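You operate a simulated robot arm through the tools that you are given. There is no shell and no other tool. Be economical: measure what you need, move in short steps, check, and stop when the job is done.

Carry out the task below with a simulated robot arm. There is one attempt and no reset: what you move stays moved.

TASK
Put the clear jar labelled "green" from the top of the cool shelf on top of the teal soap and the clear jar labelled "teal" on top of the blue jar there.
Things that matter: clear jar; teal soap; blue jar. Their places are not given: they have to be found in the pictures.

It is judged by the outcome, as a careful person would: the job done as asked, and still so three seconds after it is handed in. It fails if anything else is knocked over, pushed out of place, dropped, spilled or broken.

THE ROBOT
A 6-joint arm with a two-finger parallel gripper, fixed in place. Base frame: the origin is at the foot of the arm, x ahead of it, y to its left, z up; the work surface is at about z = 0.8. Lengths are in m, angles in rad, forces in N, time in s.
With the tool pointing down near the work surface it reaches from about 0.26 to 0.68 m from the base axis. Its first joint turns from -1.152 to 1.152 rad. Payload 2.9 kg.
Tool frame: the origin (TCP) lies between the finger pads and is the grasp point; the fingertips stand 0.03 m ahead of it; z points along the fingers, y is the line along which they close. The gripper opens to 0.11 m. The fingers are 0.02 m wide and 0.01 m thick; the gripper's body (0.048 by 0.112 m) begins 0.055 m behind the TCP.
Orientation is that of the tool frame in the base frame, as a unit quaternion [w, x, y, z]. With the fingers straight down and closing along the base's y, the tool's x points along the base's -x, its y along +y and its z along -z.

THE INTERFACE
- The arm moves only by the tool play_rows. Its argument "steps" is a list of rows, each a list of 3 entries, a list of its own where there are three numbers: the shift along the base's x, y, z in units of 40 mm (1.0 is 40 mm), then the turn about the base's z in units of 5 degrees (1.0 is 5 degrees), then the closure in counts, from 0 (fully open) to 255 (shut). In form: [[[dx, dy, dz], twist, claw], ...]. A call has 1 to 8 rows; each row shifts and turns the commanded pose from where the row before left it. A call with a number of a shift or a turn outside -1 to 1 is refused whole. A row lasts 0.2 s, in which the tool goes at most 0.05 m and 0.15 rad; a call with a longer step from one row to the next is refused whole, and so is a gripper value outside its range. A pose out of reach is approached as far as the arm can. The call stops where the force on the tool passes 40 N (or 10 N more than at its start, if that is more) or the arm is blocked; 0.2 s more then pass. The fingers move at their own pace (about 0.108 m/s each) and stop on an object; they squeeze with about 34 N. The grip force told is the motor's: it shows also when the fingers shut on nothing. Time passes only in rows, and 0.2 s behind the last, so rows that do not move let the fingers close. It gives the time, the measured TCP pose, the force on the tool (base axes), the opening and the grip force at its end, in the units of the frame above (readings bear some noise), and new pictures: "pictures" is both (left out), scene, wrist or none.
- Cameras (640 x 400 px; columns grow to the right, rows downward): "scene" is fixed at [0.0824, 0.4318, 1.4013]; the picture's right is [-0.74, -0.68, 0.00], its down [-0.27, 0.30, -0.91] and it looks along [0.62, -0.67, -0.41] (base axes); focal length 361 px, centre (320, 200). "wrist" rides on the gripper at [-0.036, 0, -0.057] in the tool frame; the picture's right is [0.00, -1.00, 0.00], its down [0.97, 0.00, -0.24] and it looks along [0.24, 0.00, 0.97] (tool axes); focal length 218 px, centre (320, 200).
- locate(camera, pixels): for up to 12 pixels [column, row] of the newest picture of that camera ("zoom" is the newest enlarged one), the place [x, y, z] in the base frame of the surface seen there, good to about 0.003 m. No time passes.
- zoom(camera, box): a new picture of the part [left, top, right, bottom] of that camera's present view, enlarged. No time passes.
- job_done(): hands the job in; it is judged then, once.

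Work in short steps. Measure before you move; look again where a grasp or a placing could have gone wrong, and mend it. You have 60 turns and 100 pictures in all, the two below and enlarged ones among them. Open the gripper and draw the arm clear of the work before you hand the job in, unless the task says otherwise; then end with one line.

The tools are called after "Emit:" by a JSON object that holds its "name" and its "arguments". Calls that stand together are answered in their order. play_rows: Moves the arm, as the interface text tells. Its arguments: {"type":"object","properties":{"steps":{"type":"array"},"pictures":{"type":"string","enum":["both","scene","wrist","none"]}},"required":["steps"]} The other tools are called the same way: locate (camera, pixels) gives the place of the surface under pixels of a picture; zoom (camera, box) takes an enlarged picture of a part of a camera's view; job_done () hands the job in.

At the start:

```text
clock: 0.0
position: [0.3744, -0.1177, 1.1925]
tool_rot: [0.001, -0.001, 1.0, 0.001]
contact_force: [0.7, -0.3, -0.5]
opening: 0.1098
grip_force: 0.1
```

scene: 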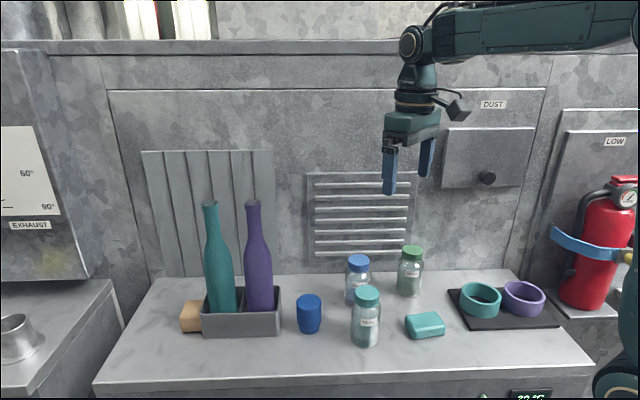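
wrist: 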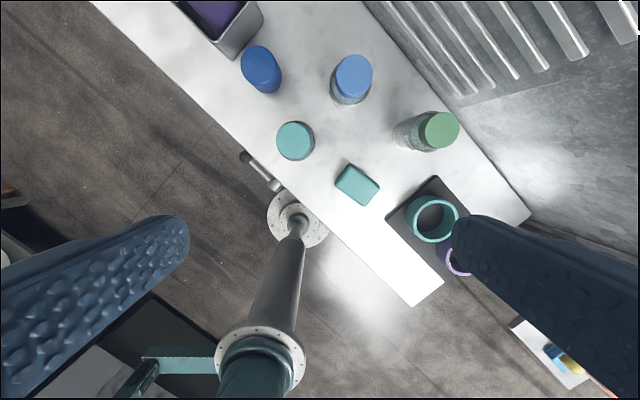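

The scene shows three clear jars near (357,280), (410,270), (366,315), a dark blue item at (309,313) and a teal soap at (425,325). I enlarge to read the labels.

Emit:
{"name": "zoom", "arguments": {"camera": "scene", "box": [280, 230, 460, 360]}}

Emit:
{"name": "locate", "arguments": {"camera": "scene", "pixels": [[358, 261], [411, 252], [367, 293], [309, 298], [309, 326], [425, 320], [426, 334], [366, 340], [390, 340], [407, 318], [437, 317], [443, 328]]}}

Emit:
{"name": "locate", "arguments": {"camera": "wrist", "pixels": [[355, 75], [440, 130], [296, 140], [259, 63], [357, 184], [345, 166], [378, 184], [366, 205], [337, 184], [320, 180], [259, 52], [265, 85]]}}

```text
3.08 times, centred on (370, 295) of scene
```

zoom: 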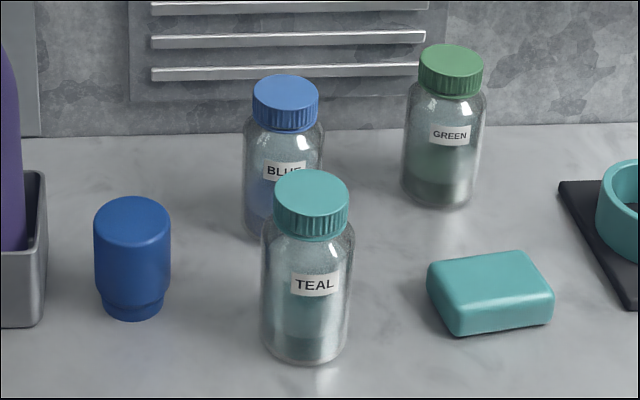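

```text
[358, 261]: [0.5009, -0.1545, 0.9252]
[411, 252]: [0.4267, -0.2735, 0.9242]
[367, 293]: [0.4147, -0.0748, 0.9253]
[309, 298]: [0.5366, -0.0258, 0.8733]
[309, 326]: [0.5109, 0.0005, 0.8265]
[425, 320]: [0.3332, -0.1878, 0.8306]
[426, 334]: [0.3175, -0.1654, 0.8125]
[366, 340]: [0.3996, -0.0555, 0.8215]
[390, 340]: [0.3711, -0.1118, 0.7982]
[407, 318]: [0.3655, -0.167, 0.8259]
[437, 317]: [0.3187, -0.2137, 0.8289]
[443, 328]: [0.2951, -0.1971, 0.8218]
```

```text
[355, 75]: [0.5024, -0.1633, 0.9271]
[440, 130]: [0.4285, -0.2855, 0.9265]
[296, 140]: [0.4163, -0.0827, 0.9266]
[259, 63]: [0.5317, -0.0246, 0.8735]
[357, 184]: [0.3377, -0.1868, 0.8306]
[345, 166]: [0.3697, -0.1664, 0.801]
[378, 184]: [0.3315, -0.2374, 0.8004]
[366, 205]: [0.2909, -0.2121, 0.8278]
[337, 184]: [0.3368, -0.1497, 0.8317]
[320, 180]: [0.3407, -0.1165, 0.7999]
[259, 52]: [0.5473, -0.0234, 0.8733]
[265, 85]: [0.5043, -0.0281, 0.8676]
```

Labels read: "TEAL" jar front (0.4155,-0.079), "GREEN" jar back (0.428,-0.28), tops at 0.927; the opaque blue jar is at (309,313), soap at (425,325). I measure the wall behind green and jar/blue jar/soap details.

Emit:
{"name": "locate", "arguments": {"camera": "scene", "pixels": [[330, 262], [440, 262], [330, 245], [440, 220], [385, 265], [320, 190], [410, 190], [471, 318], [452, 292], [481, 285]]}}

Emit:
{"name": "zoom", "arguments": {"camera": "wrist", "box": [220, 20, 480, 230]}}

```text
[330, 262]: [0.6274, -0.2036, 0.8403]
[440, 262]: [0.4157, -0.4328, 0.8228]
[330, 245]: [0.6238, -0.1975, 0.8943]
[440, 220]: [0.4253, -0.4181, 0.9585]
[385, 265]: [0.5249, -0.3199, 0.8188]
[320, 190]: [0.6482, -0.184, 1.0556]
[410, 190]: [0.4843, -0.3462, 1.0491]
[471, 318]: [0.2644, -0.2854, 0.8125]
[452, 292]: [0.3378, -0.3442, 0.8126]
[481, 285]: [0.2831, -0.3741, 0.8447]
```

```text
1.90 times, centred on (350, 125) of wrist
```

zoom: 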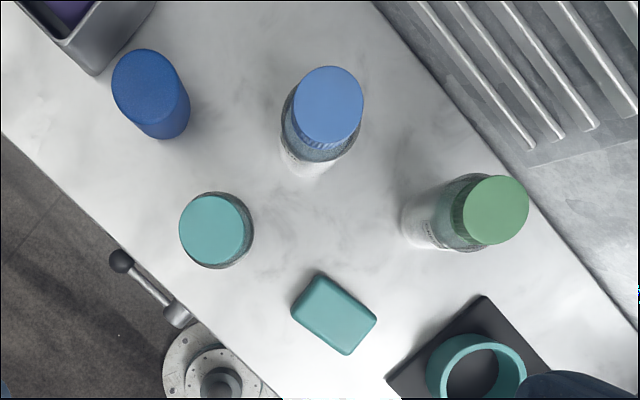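

Wall is ~9 cm behind the green jar, so closing along y is fine. I hover above the green jar at z≈1.03 and check the bottles' place for later.

Emit:
{"name": "locate", "arguments": {"camera": "scene", "pixels": [[258, 260], [218, 260], [253, 206], [278, 330], [282, 290], [210, 205], [485, 150], [460, 180], [305, 297], [313, 297], [309, 303]]}}

Emit:
{"name": "play_rows", "arguments": {"steps": [[[0.27, -0.83, -0.8], 0, 0], [[0.27, -0.83, -0.8], 0, 0], [[0.27, -0.83, -0.8], 0, 0], [[0.27, -0.83, -0.8], 0, 0], [[0.27, -0.83, -0.8], 0, 0], [[0, 0, 0], 0, 0]], "pictures": "both"}}

```text
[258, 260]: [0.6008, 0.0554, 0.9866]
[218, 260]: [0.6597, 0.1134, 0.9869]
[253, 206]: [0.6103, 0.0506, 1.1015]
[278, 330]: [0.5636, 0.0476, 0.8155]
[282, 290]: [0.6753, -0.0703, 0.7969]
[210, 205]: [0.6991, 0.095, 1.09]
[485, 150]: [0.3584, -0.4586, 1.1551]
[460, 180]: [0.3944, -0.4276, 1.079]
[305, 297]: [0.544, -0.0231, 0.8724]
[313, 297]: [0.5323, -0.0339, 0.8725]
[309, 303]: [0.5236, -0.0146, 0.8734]
```

```text
clock: 1.4
position: [0.4267, -0.2823, 1.0326]
tool_rot: [0.001, -0.001, 1.0, 0.0]
contact_force: [0.1, 0.5, 0.9]
opening: 0.1101
grip_force: 0.1
```

scene: 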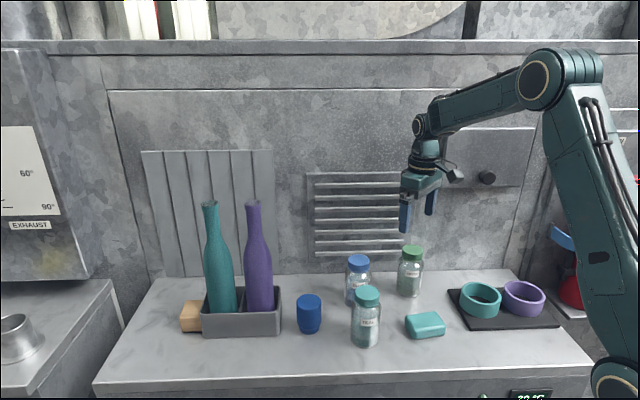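
wrist: 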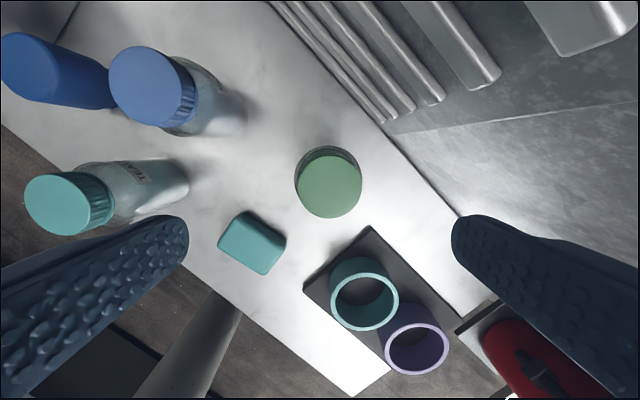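

The green lid now spans about (298–362, 155–218) in the wrist view; I measure its edges.

Emit:
{"name": "locate", "arguments": {"camera": "wrist", "pixels": [[330, 187], [300, 187], [359, 187], [330, 159], [330, 215], [252, 241], [222, 241], [283, 243], [247, 214], [266, 271]]}}

Emit:
{"name": "zoom", "arguments": {"camera": "wrist", "box": [200, 130, 400, 290]}}

```text
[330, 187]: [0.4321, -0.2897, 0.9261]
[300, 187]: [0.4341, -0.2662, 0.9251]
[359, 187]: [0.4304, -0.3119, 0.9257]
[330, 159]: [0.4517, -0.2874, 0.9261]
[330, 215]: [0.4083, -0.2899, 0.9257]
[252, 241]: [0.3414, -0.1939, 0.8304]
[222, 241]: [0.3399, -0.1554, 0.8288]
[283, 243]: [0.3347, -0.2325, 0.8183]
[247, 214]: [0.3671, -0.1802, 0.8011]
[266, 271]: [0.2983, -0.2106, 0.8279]
```

```text
2.50 times, centred on (300, 210) of wrist
```

zoom: 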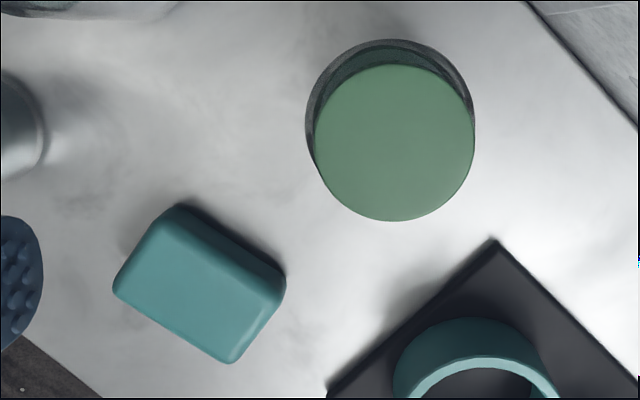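

I probe the soap's top face near its rims in the zoom to get its centre.

Emit:
{"name": "locate", "arguments": {"camera": "zoom", "pixels": [[122, 285], [270, 290], [172, 222], [228, 350], [150, 245], [225, 247], [170, 325], [255, 325], [193, 288], [140, 260], [210, 240], [245, 262]]}}

```text
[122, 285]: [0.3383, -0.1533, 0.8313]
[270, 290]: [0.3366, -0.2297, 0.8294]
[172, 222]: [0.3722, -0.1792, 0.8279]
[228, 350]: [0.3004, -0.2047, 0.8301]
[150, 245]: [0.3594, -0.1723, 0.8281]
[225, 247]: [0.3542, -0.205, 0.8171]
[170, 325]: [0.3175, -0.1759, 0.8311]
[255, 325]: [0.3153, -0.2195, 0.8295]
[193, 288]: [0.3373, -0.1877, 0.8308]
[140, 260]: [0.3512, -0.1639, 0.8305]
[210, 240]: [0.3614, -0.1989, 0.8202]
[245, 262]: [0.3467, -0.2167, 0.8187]
```

Soap top centre ≈ (0.336,-0.191), green lid centre ≈ (0.430,-0.289). I descend to z≈0.882 and close.

Emit:
{"name": "play_rows", "arguments": {"steps": [[[0.08, -0.17, -0.5], 0, 0], [[0, 0, -0.9], 0, 0], [[0, 0, -0.9], 0, 0], [[0, 0, -0.8], 0, 0], [[0, 0, -0.66], 0, 0], [[0, 0, 0], 0, 0]], "pictures": "both"}}

```text
clock: 2.8
position: [0.4294, -0.2866, 0.8829]
tool_rot: [0.0, 0.001, 1.0, -0.001]
contact_force: [0.5, 0.5, 0.0]
opening: 0.1099
grip_force: 0.0
```

scene: 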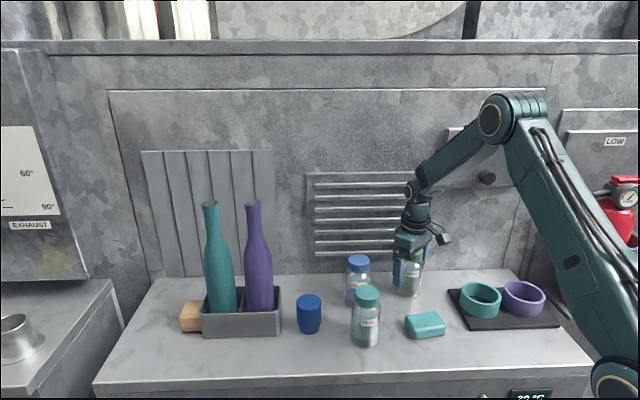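
wrist: 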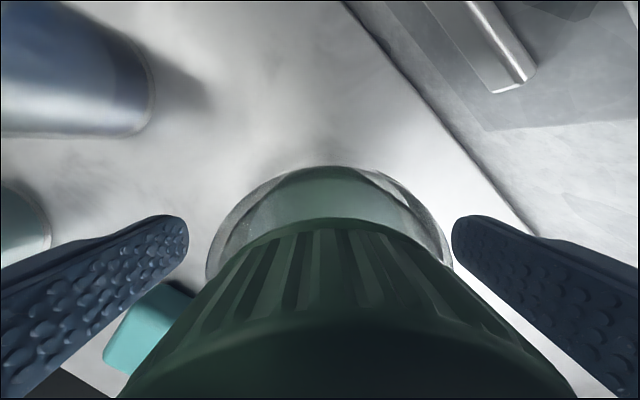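

The jar sits between the pads (207–453 px, slightly right); I nudge 2 mm and close.

Emit:
{"name": "play_rows", "arguments": {"steps": [[[0, -0.06, 0], 0, 0], [[0, 0, 0], 0, 120], [[0, 0, 0], 0, 150], [[0, 0, 0], 0, 150], [[0, 0, 0], 0, 170], [[0, 0, 0], 0, 170]], "pictures": "wrist"}}

```text
clock: 4.2
position: [0.4315, -0.2899, 0.8812]
tool_rot: [0.0, 0.0, 1.0, 0.0]
contact_force: [-0.4, 0.7, 0.2]
opening: 0.0634
grip_force: 33.7
```

wrist: 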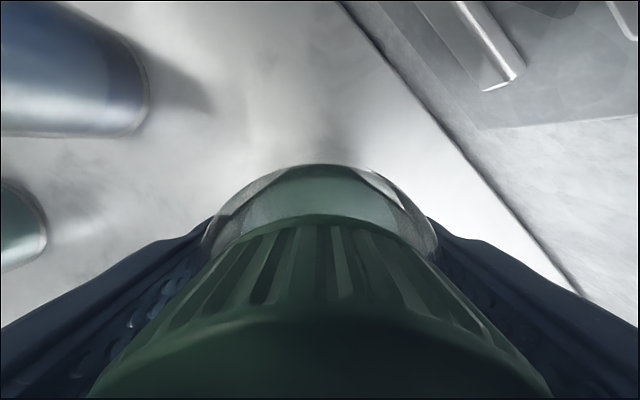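

Held at 0.063 m with 34 N. I lift 6 cm and check.

Emit:
{"name": "play_rows", "arguments": {"steps": [[[0, 0, 0.3], 0, 170], [[0, 0, 0.6], 0, 170], [[0, 0, 0.6], 0, 170], [[0, 0, 0.3], 0, 170], [[0, 0, 0], 0, 170]], "pictures": "scene"}}

```text
clock: 5.4
position: [0.4308, -0.2923, 0.9549]
tool_rot: [0.0, 0.001, 1.0, 0.0]
contact_force: [0.2, -0.7, -2.8]
opening: 0.0509
grip_force: 33.3
```

scene: 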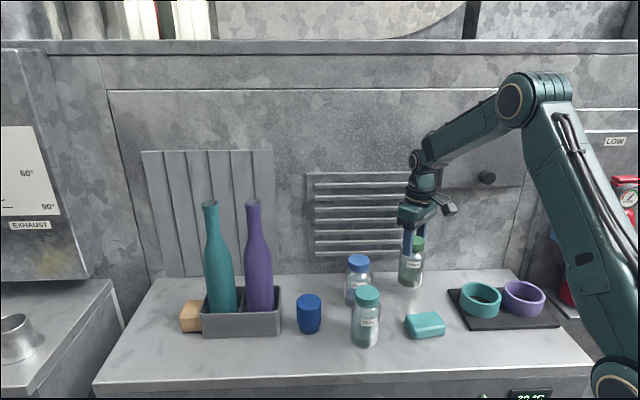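

The opening fell to 0.051: the fingers slid off the shoulder onto the lid. I look at how the jar hangs.

Emit:
{"name": "zoom", "arguments": {"camera": "scene", "box": [350, 190, 470, 310]}}

Emit:
{"name": "zoom", "arguments": {"camera": "wrist", "box": [0, 0, 640, 400]}}

Emit:
{"name": "locate", "arguments": {"camera": "scene", "pixels": [[411, 287], [411, 280], [413, 240], [418, 240], [413, 250], [411, 265]]}}

```text
3.33 times, centred on (410, 250) of scene
```

zoom: 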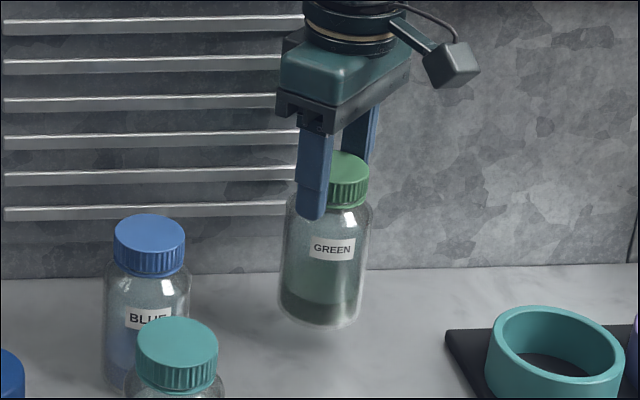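

```text
1.00 times, centred on (320, 200) of wrist
```

zoom: 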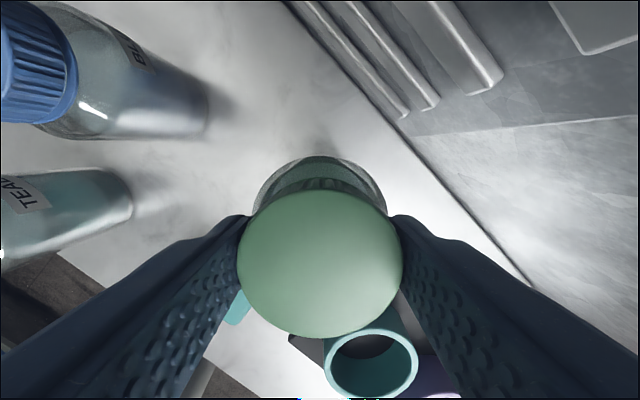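

```text
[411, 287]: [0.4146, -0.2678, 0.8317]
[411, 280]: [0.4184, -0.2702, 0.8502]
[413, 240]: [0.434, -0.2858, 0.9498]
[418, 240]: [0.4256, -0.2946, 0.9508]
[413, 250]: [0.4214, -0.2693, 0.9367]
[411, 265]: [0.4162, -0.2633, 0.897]
```

The jar hangs upright by its lid. I measure the lid top height in the wrist view.

Emit:
{"name": "locate", "arguments": {"camera": "wrist", "pixels": [[320, 265], [320, 230], [320, 310], [265, 265], [375, 265]]}}

```text
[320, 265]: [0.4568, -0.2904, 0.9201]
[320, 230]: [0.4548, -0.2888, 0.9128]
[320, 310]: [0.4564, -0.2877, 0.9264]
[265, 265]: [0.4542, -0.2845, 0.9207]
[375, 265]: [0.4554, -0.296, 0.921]
```

Emit:
{"name": "locate", "arguments": {"camera": "zoom", "pixels": [[320, 265], [320, 220], [320, 310], [265, 265], [375, 265], [320, 170]]}}

```text
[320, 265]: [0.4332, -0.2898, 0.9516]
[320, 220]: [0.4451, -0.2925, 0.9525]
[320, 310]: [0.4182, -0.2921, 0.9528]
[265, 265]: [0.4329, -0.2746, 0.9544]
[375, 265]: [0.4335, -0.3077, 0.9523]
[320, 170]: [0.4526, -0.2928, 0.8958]
```

Lid top 0.9525 with TCP 0.955, so jar bottom ≈ 0.826. I lift 5 cm and carry slowly to above the soap.

Emit:
{"name": "play_rows", "arguments": {"steps": [[[0, 0, 0.6], 0, 170], [[0, 0, 0.6], 0, 170], [[-0.2, 0.21, 0], 0, 170], [[-0.56, 0.6, 0], 0, 170], [[-0.6, 0.63, 0], 0, 170], [[-0.6, 0.63, 0], 0, 170], [[-0.4, 0.44, 0], 0, 170], [[0, 0, 0], 0, 170]], "pictures": "both"}}

```text
clock: 7.2
position: [0.3352, -0.1913, 1.0032]
tool_rot: [0.0, 0.0, 1.0, -0.001]
contact_force: [-0.4, 1.0, -2.9]
opening: 0.051
grip_force: 34.2
```

scene: 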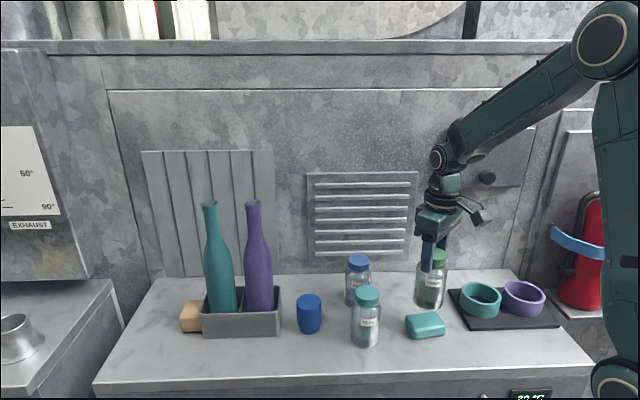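
wrist: 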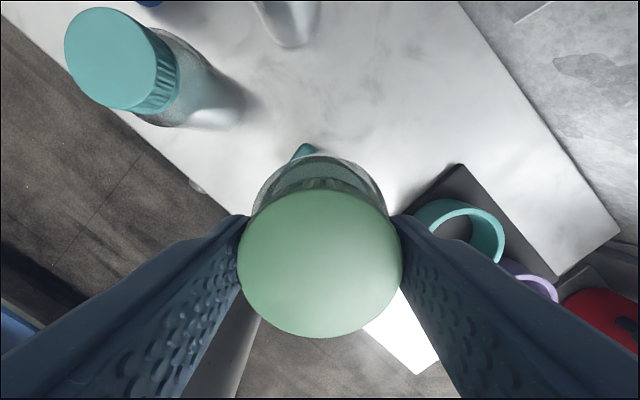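

Over the soap at (0.335,-0.191). I confirm the lid height, and soap placement with a scene zoom.

Emit:
{"name": "locate", "arguments": {"camera": "wrist", "pixels": [[320, 265], [320, 220], [320, 310], [265, 265], [375, 265], [304, 151]]}}

Emit:
{"name": "zoom", "arguments": {"camera": "scene", "box": [370, 230, 490, 350]}}

```text
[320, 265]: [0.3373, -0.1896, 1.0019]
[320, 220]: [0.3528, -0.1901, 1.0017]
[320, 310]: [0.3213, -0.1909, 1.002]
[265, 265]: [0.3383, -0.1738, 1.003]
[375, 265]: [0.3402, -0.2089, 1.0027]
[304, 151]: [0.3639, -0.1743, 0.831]
```

```text
3.33 times, centred on (430, 290) of scene
```

zoom: 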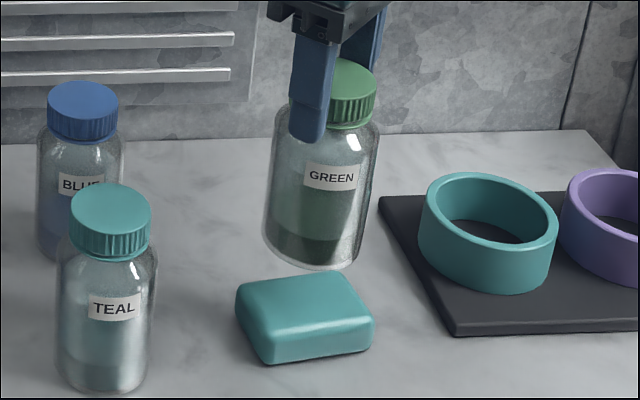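

Jar bottom ≈ 0.876, soap top 0.831: I descend 42 mm first, then look.

Emit:
{"name": "play_rows", "arguments": {"steps": [[[0, 0, -0.4], 0, 170], [[0, 0, -0.4], 0, 170], [[0, 0, -0.2], 0, 170], [[0, 0, -0.05], 0, 170], [[0, 0, 0], 0, 170]], "pictures": "scene"}}

Emit:
{"name": "zoom", "arguments": {"camera": "scene", "box": [370, 230, 490, 350]}}

```text
clock: 8.4
position: [0.3359, -0.1911, 0.96]
tool_rot: [0.0, 0.0, 1.0, 0.0]
contact_force: [0.5, -0.2, -2.4]
opening: 0.0512
grip_force: 34.0
```

scene: 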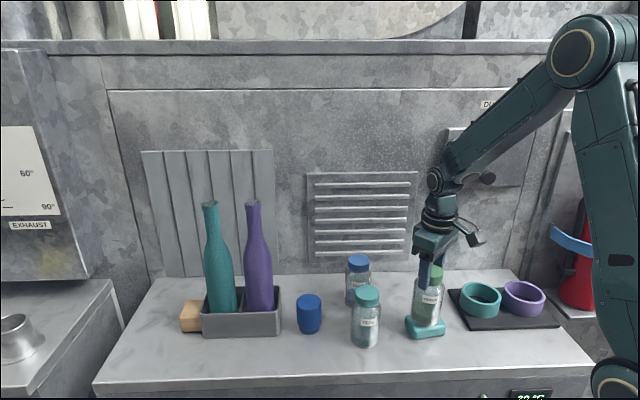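

```text
3.33 times, centred on (430, 290) of scene
```

zoom: 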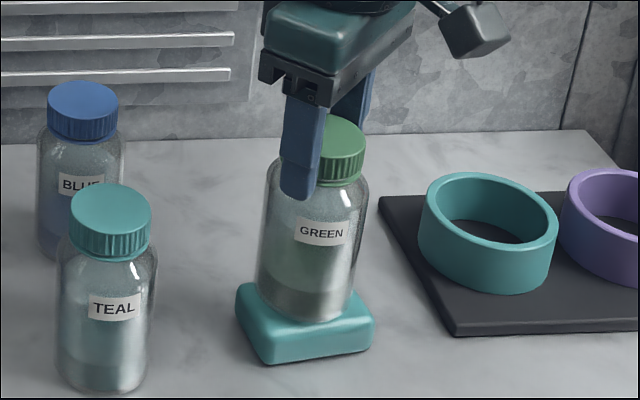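

The jar is centred, about 2 mm above the soap. I lower in tiny steps, watching the force.

Emit:
{"name": "play_rows", "arguments": {"steps": [[[0, 0, -0.03], 0, 170], [[0, 0, -0.02], 0, 170], [[0, 0, 0], 0, 170]], "pictures": "none"}}

```text
clock: 9.2
position: [0.3364, -0.1912, 0.9583]
tool_rot: [0.0, 0.0, 1.0, 0.0]
contact_force: [-0.3, -0.8, -2.9]
opening: 0.051
grip_force: 34.1
```

Emit:
{"name": "play_rows", "arguments": {"steps": [[[0, 0, -0.03], 0, 170], [[0, 0, 0], 0, 170]], "pictures": "none"}}

```text
clock: 9.8
position: [0.3369, -0.1912, 0.9562]
tool_rot: [0.0, 0.0, 1.0, 0.001]
contact_force: [-1.3, 1.3, -1.3]
opening: 0.0511
grip_force: 34.2
```

Force on the tool eased to -1.3 N, so contact is likely beginning; one more small step.

Emit:
{"name": "play_rows", "arguments": {"steps": [[[0, 0, -0.02], 0, 170], [[0, 0, 0], 0, 170]], "pictures": "none"}}

```text
clock: 10.4
position: [0.3371, -0.1909, 0.9571]
tool_rot: [0.001, 0.0, 1.0, 0.0]
contact_force: [-2.7, 1.2, 7.1]
opening: 0.0512
grip_force: 33.7
```

The jar rests (7 N). I release gradually.

Emit:
{"name": "play_rows", "arguments": {"steps": [[[0, 0, 0.02], 0, 170], [[0, 0, 0], 0, 130], [[0, 0, 0], 0, 115], [[0, 0, 0], 0, 80], [[0, 0, 0], 0, 30], [[0, 0, 0], 0, 0], [[0, 0, 0], 0, 0]], "pictures": "both"}}

```text
clock: 12.0
position: [0.3368, -0.1924, 0.956]
tool_rot: [0.001, 0.0, 1.0, 0.0]
contact_force: [-1.0, 0.6, -0.2]
opening: 0.1099
grip_force: 0.0
```

scene: 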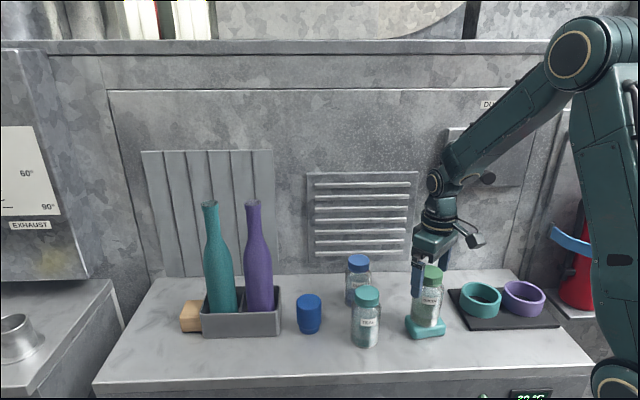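
wrist: 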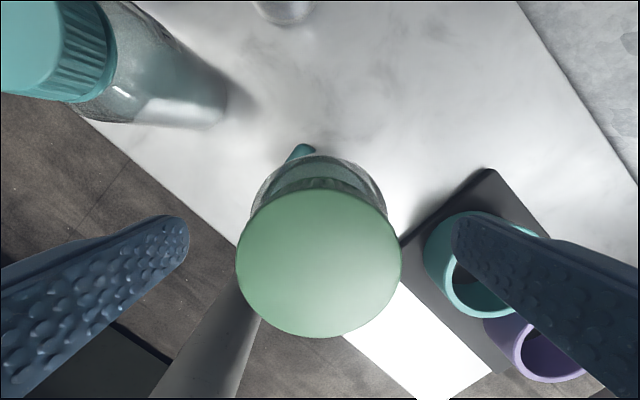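

The green jar stands on the soap. I rise and go above the teal jar.

Emit:
{"name": "play_rows", "arguments": {"steps": [[[0, 0, 0.6], 0, 0], [[0, 0, 0.9], 0, 0], [[0, 0, 0.5], 0, 0], [[0.5, 0.7, 0], 0, 0], [[0.5, 0.7, 0], 0, 0], [[0.5, 0.7, 0], 0, 0], [[0.47, 0.7, 0], 0, 0], [[0, 0, 0], 0, 0]], "pictures": "both"}}

```text
clock: 13.8
position: [0.4164, -0.0796, 1.0387]
tool_rot: [0.0, 0.0, 1.0, 0.0]
contact_force: [1.4, -0.8, -0.6]
opening: 0.11
grip_force: 0.1
```

scene: 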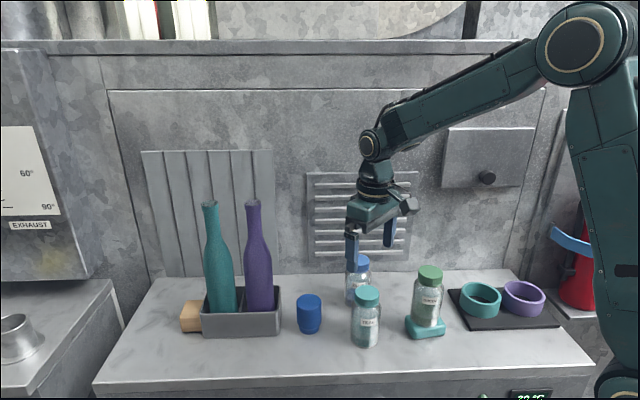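
wrist: 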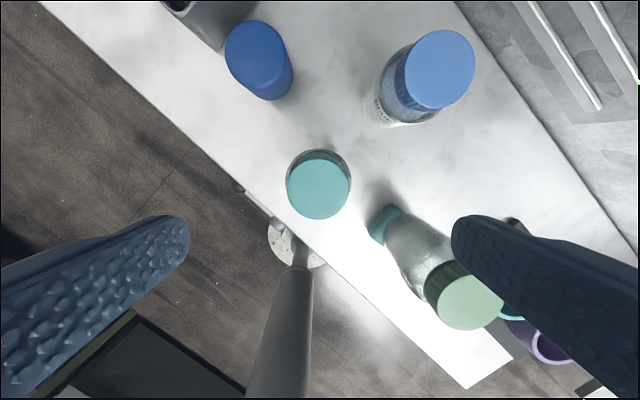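

I measure the teal lid centre (~(319,186)) and the blue jar top (~(255,55)).

Emit:
{"name": "zoom", "arguments": {"camera": "wrist", "box": [210, 0, 370, 100]}}

Emit:
{"name": "locate", "arguments": {"camera": "wrist", "pixels": [[288, 188], [349, 188], [319, 160], [319, 217], [319, 188], [254, 52]]}}

```text
4.00 times, centred on (290, 50) of wrist
```

zoom: 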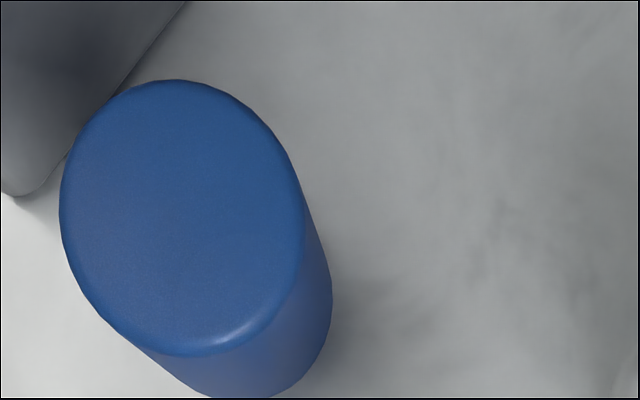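

```text
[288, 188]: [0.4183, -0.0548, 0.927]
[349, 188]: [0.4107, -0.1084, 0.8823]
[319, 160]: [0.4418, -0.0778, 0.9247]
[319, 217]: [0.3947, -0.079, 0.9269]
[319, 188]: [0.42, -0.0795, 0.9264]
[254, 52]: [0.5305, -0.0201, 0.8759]
```

Emit:
{"name": "locate", "arguments": {"camera": "zoom", "pixels": [[66, 205], [298, 220], [175, 85], [200, 350], [100, 120], [262, 130], [105, 305], [275, 310], [182, 215], [290, 180]]}}

Emit:
{"name": "play_rows", "arguments": {"steps": [[[0.05, 0, -0.6], 0, 0], [[0, 0, -0.9], 0, 0], [[0, 0, -0.8], 0, 0], [[0, 0, -0.45], 0, 0], [[0, 0, 0], 0, 0]], "pictures": "both"}}

```text
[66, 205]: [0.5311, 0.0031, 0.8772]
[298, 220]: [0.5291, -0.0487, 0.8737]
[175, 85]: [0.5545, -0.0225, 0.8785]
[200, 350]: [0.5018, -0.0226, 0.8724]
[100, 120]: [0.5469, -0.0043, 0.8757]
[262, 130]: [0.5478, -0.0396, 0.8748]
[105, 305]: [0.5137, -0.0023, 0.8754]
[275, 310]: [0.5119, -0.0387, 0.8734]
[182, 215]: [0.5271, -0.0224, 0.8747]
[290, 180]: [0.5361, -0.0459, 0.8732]
```

```text
clock: 15.0
position: [0.4181, -0.0782, 0.9272]
tool_rot: [0.0, 0.0, 1.0, -0.001]
contact_force: [0.5, -0.8, 0.8]
opening: 0.1099
grip_force: 0.0
```

scene: 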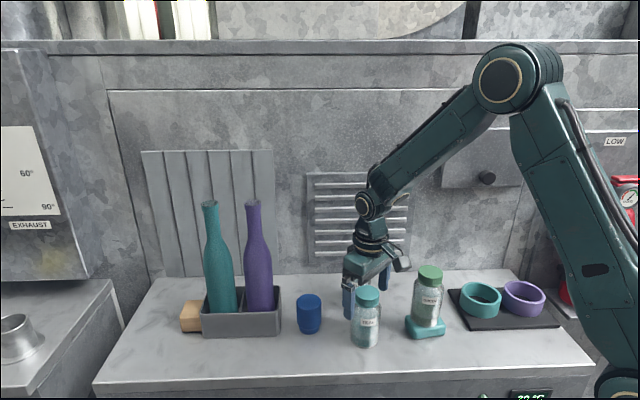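
wrist: 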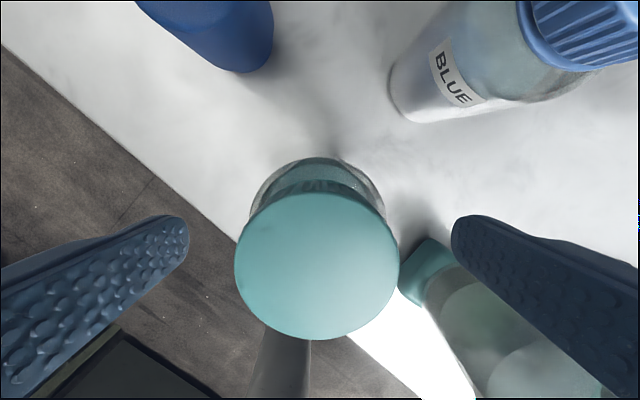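

The lid (235–399 px) is centred between the pads at the same relative height as before. Blue jar top centre ≈ (0.529,-0.0225, 0.875). I close on the lid.

Emit:
{"name": "play_rows", "arguments": {"steps": [[[0, 0, 0.03], 0, 110], [[0, 0, 0], 0, 150], [[0, 0, 0], 0, 170], [[0, 0, 0], 0, 170], [[0, 0, 0.2], 0, 170], [[0, 0, 0.3], 0, 170], [[0, 0, 0], 0, 170]], "pictures": "both"}}

```text
clock: 16.6
position: [0.4167, -0.0788, 0.9483]
tool_rot: [0.0, 0.001, 1.0, 0.001]
contact_force: [-0.4, -0.5, -3.6]
opening: 0.0509
grip_force: 33.9
```

scene: 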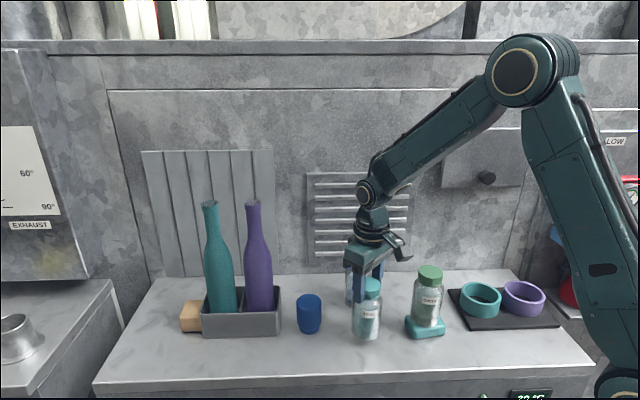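
wrist: 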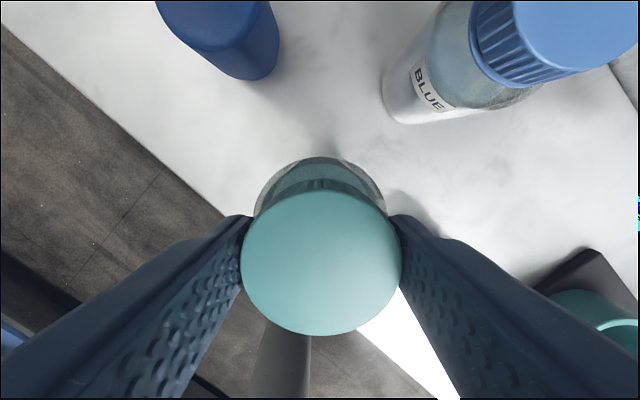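

The jar is lifted by its lid (−3.6 N, upright). I raise it 9 cm, turning −15° so the camera stays away from the purple bottle.

Emit:
{"name": "play_rows", "arguments": {"steps": [[[0, 0, 0.4], 0, 170], [[0, 0, 0.6], -0.5, 170], [[0, 0, 0.6], -0.8, 170], [[0, 0, 0.5], -0.8, 170], [[0, 0, 0.2], -0.6, 170], [[0.2, 0.1, 0], -0.3, 170], [[0.5, 0.25, 0], 0, 170], [[0, 0, 0], 0, 170]], "pictures": "both"}}

```text
clock: 18.4
position: [0.4454, -0.0667, 1.0404]
tool_rot: [0.0, 0.131, 0.991, 0.0]
contact_force: [-0.2, -0.4, -3.0]
opening: 0.0507
grip_force: 33.8
```

scene: 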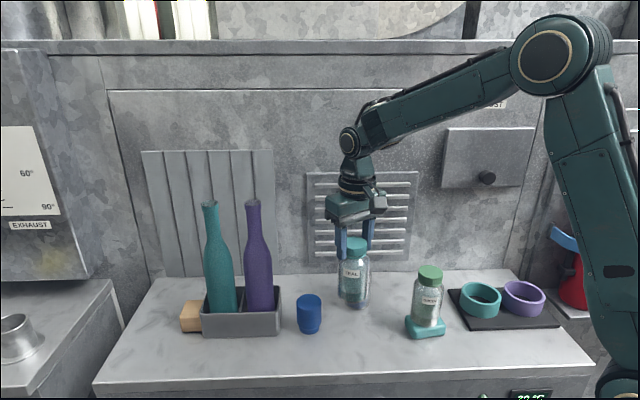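
wrist: 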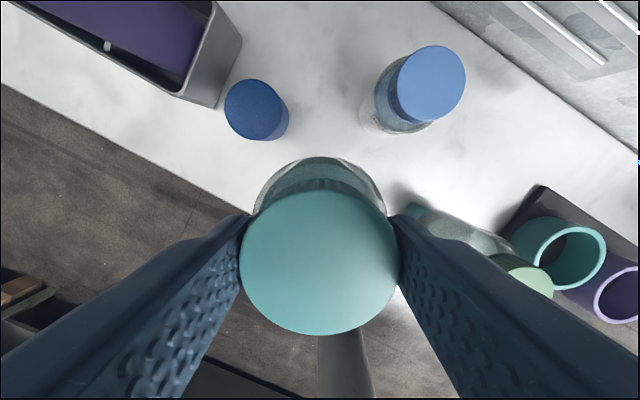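

Emit:
{"name": "zoom", "arguments": {"camera": "wrist", "box": [200, 60, 320, 160]}}

Emit:
{"name": "locate", "arguments": {"camera": "wrist", "pixels": [[320, 263], [320, 200], [320, 325], [250, 263], [390, 263], [227, 109], [252, 81], [254, 110], [254, 136], [282, 103]]}}

```text
4.00 times, centred on (260, 110) of wrist
```

zoom: 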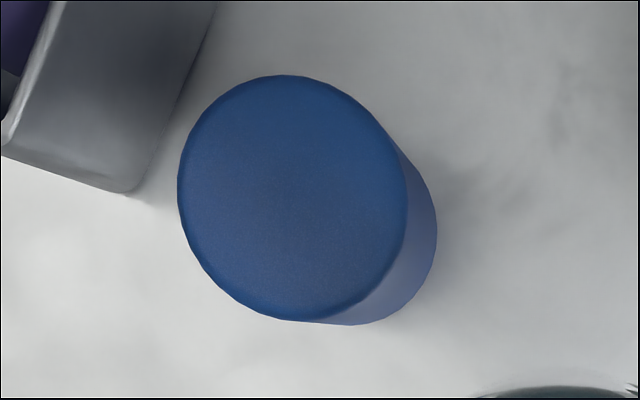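

```text
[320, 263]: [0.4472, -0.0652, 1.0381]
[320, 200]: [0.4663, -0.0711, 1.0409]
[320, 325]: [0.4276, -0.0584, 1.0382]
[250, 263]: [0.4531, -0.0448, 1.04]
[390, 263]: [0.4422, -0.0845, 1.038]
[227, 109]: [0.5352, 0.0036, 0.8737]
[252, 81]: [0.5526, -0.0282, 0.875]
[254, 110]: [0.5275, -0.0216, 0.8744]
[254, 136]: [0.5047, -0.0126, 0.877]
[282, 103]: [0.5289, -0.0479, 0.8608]
```

Lid centre (0.447,-0.065), blue top centre (0.5285,-0.0215). I shift by (0.0815, 0.0435).

Emit:
{"name": "play_rows", "arguments": {"steps": [[[0.3, 0.16, 0], 0, 170], [[0.6, 0.32, 0], 0, 170], [[0.6, 0.32, 0], 0, 170], [[0.4, 0.2, 0], 0, 170], [[0.14, 0.08, 0], 0, 170], [[0, 0, 0], 0, 170]], "pictures": "both"}}

Emit:
{"name": "zoom", "arguments": {"camera": "scene", "box": [240, 210, 380, 350]}}

Emit:
{"name": "locate", "arguments": {"camera": "wrist", "pixels": [[320, 263], [320, 200], [320, 325], [250, 263], [390, 263]]}}

```text
clock: 19.8
position: [0.5288, -0.0234, 1.04]
tool_rot: [0.0, 0.131, 0.991, 0.0]
contact_force: [0.0, 0.4, -3.1]
opening: 0.0517
grip_force: 33.6
```

scene: 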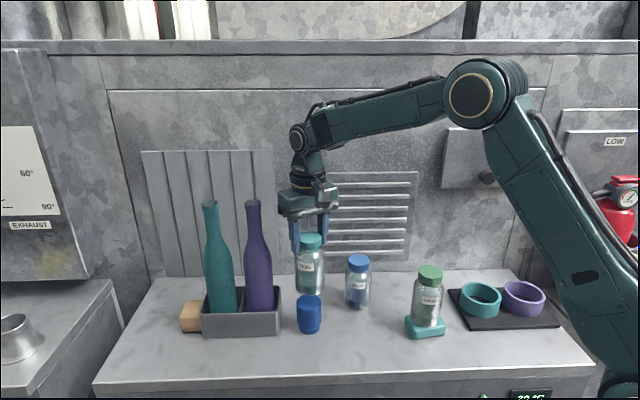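
wrist: 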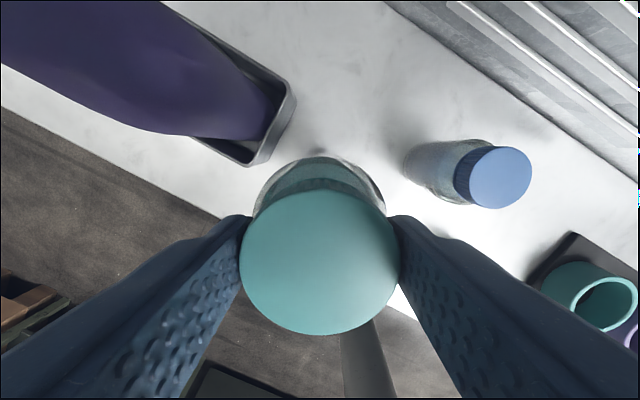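

```text
2.86 times, centred on (310, 280) of scene
```

zoom: 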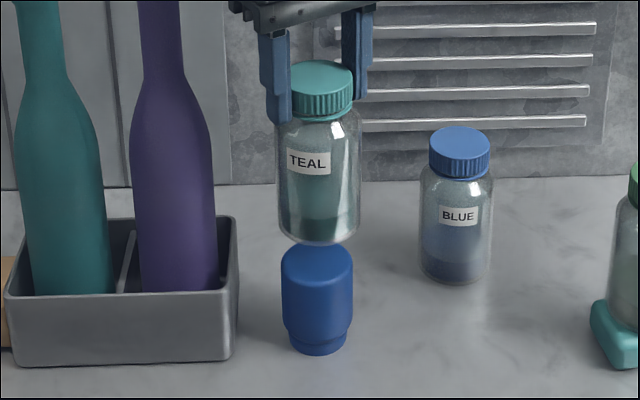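

```text
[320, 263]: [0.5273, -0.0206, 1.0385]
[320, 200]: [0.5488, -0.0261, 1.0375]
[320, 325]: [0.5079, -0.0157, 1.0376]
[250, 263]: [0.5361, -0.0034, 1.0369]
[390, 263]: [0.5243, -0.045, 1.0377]
```

Well aligned. Gap ≈ 37 mm; I descend 33 mm and look.

Emit:
{"name": "play_rows", "arguments": {"steps": [[[0, 0, -0.3], 0, 170], [[0, 0, -0.35], 0, 170], [[0, 0, -0.17], 0, 170], [[0, 0, 0], 0, 170]], "pictures": "none"}}

Emit:
{"name": "zoom", "arguments": {"camera": "scene", "box": [240, 210, 380, 350]}}

```text
clock: 20.8
position: [0.5279, -0.0233, 1.0075]
tool_rot: [0.001, 0.13, 0.991, 0.0]
contact_force: [-0.9, -0.2, -3.3]
opening: 0.0516
grip_force: 33.7
```

```text
2.86 times, centred on (310, 280) of scene
```

zoom: 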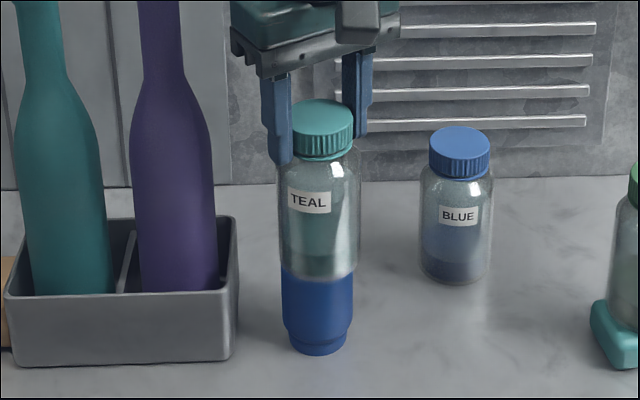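

Aligned within ~1 mm laterally. I lower in tiny steps.

Emit:
{"name": "play_rows", "arguments": {"steps": [[[0, 0, -0.03], 0, 170], [[0, 0, -0.03], 0, 170], [[0, 0, 0], 0, 170]], "pictures": "none"}}

```text
clock: 21.6
position: [0.528, -0.0224, 1.0045]
tool_rot: [0.0, 0.131, 0.991, 0.001]
contact_force: [-0.1, 0.3, -3.6]
opening: 0.0515
grip_force: 34.4
```

Emit:
{"name": "play_rows", "arguments": {"steps": [[[0, 0, -0.03], 0, 170], [[0, 0, 0], 0, 170]], "pictures": "none"}}

```text
clock: 22.2
position: [0.5279, -0.023, 1.0036]
tool_rot: [0.0, 0.131, 0.991, 0.001]
contact_force: [-0.4, -0.2, -3.1]
opening: 0.0513
grip_force: 34.2
```

Emit:
{"name": "play_rows", "arguments": {"steps": [[[0, 0, -0.025], 0, 170], [[0, 0, 0], 0, 170]], "pictures": "none"}}

```text
clock: 22.8
position: [0.5277, -0.0227, 1.003]
tool_rot: [-0.001, 0.131, 0.991, 0.0]
contact_force: [0.1, 0.8, 1.1]
opening: 0.0516
grip_force: 34.0
```

Contact (+1.1 N from −3.1). I release gradually.

Emit:
{"name": "play_rows", "arguments": {"steps": [[[0, 0, 0], 0, 130], [[0, 0, 0], 0, 115], [[0, 0, 0], 0, 80], [[0, 0, 0], 0, 30], [[0, 0, 0], 0, 0], [[0, 0, 0], 0, 0]], "pictures": "both"}}

Emit:
{"name": "zoom", "arguments": {"camera": "scene", "box": [240, 210, 380, 350]}}

```text
clock: 24.2
position: [0.5269, -0.0234, 1.0035]
tool_rot: [0.0, 0.13, 0.992, 0.0]
contact_force: [-0.7, -1.3, 0.5]
opening: 0.1099
grip_force: 0.0
```

scene: 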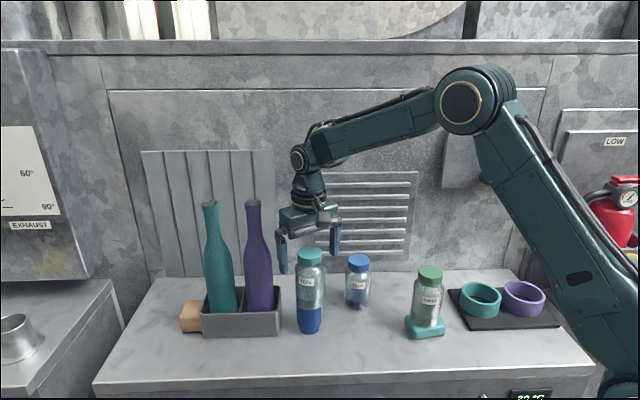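
wrist: 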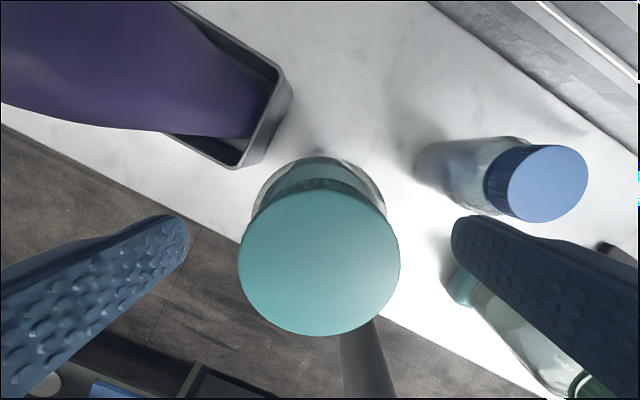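

```text
2.86 times, centred on (310, 280) of scene
```

zoom: 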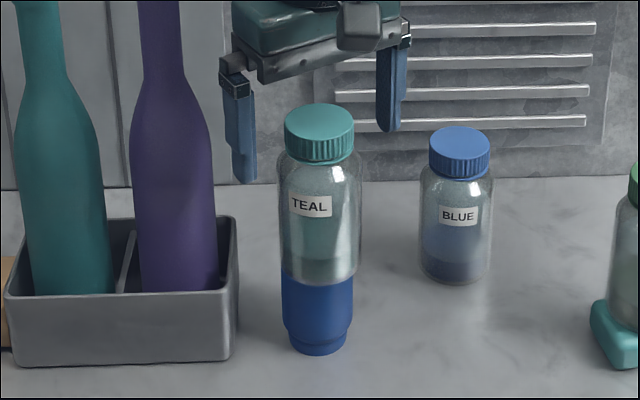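

The jar stands steady on the blue jar. I rise straight up, then draw back.

Emit:
{"name": "play_rows", "arguments": {"steps": [[[0, 0, 0.5], 0, 0], [[0, 0, 0.9], 0, 0], [[0, 0, 1], 0, 0], [[0, 0, 1], 0, 0], [[-0.5, -0.3, 0.8], 0, 0], [[-0.9, -0.5, 0], 0, 0], [[-0.9, -0.5, 0], 0, 0], [[0, 0, 0], 0, 0]], "pictures": "both"}}

```text
clock: 26.0
position: [0.4337, -0.0722, 1.17]
tool_rot: [0.0, 0.131, 0.991, 0.0]
contact_force: [-0.9, 0.9, -0.4]
opening: 0.11
grip_force: 0.0
```

scene: 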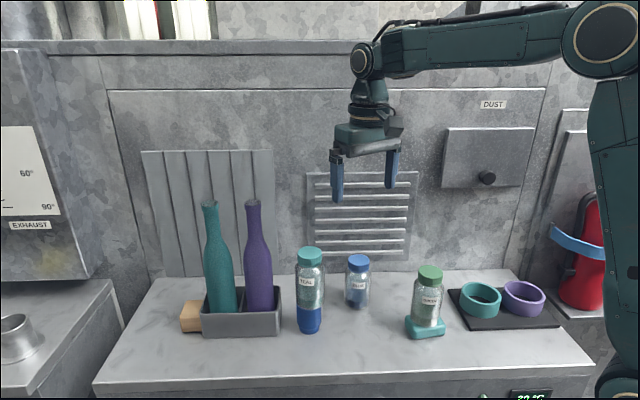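
wrist: 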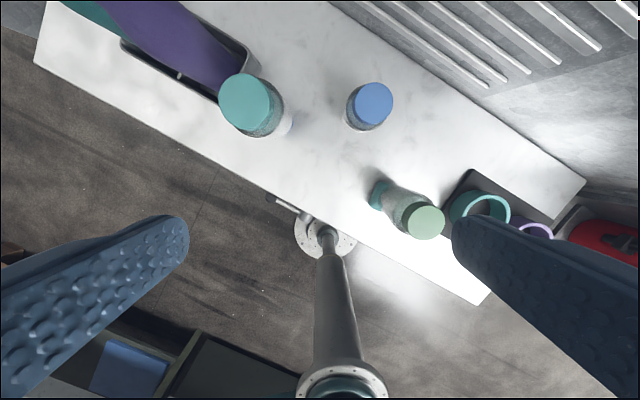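

Both stacks stand, everything else is in place, and the arm is clear with the gripper open.

Emit:
{"name": "job_done", "arguments": {}}

```text
The job is handed in.
```

The jar labelled "green" is on top of the teal soap and the jar labelled "teal" is on top of the blue jar; both were upright and nothing else had moved in the last pictures before I handed the job in.
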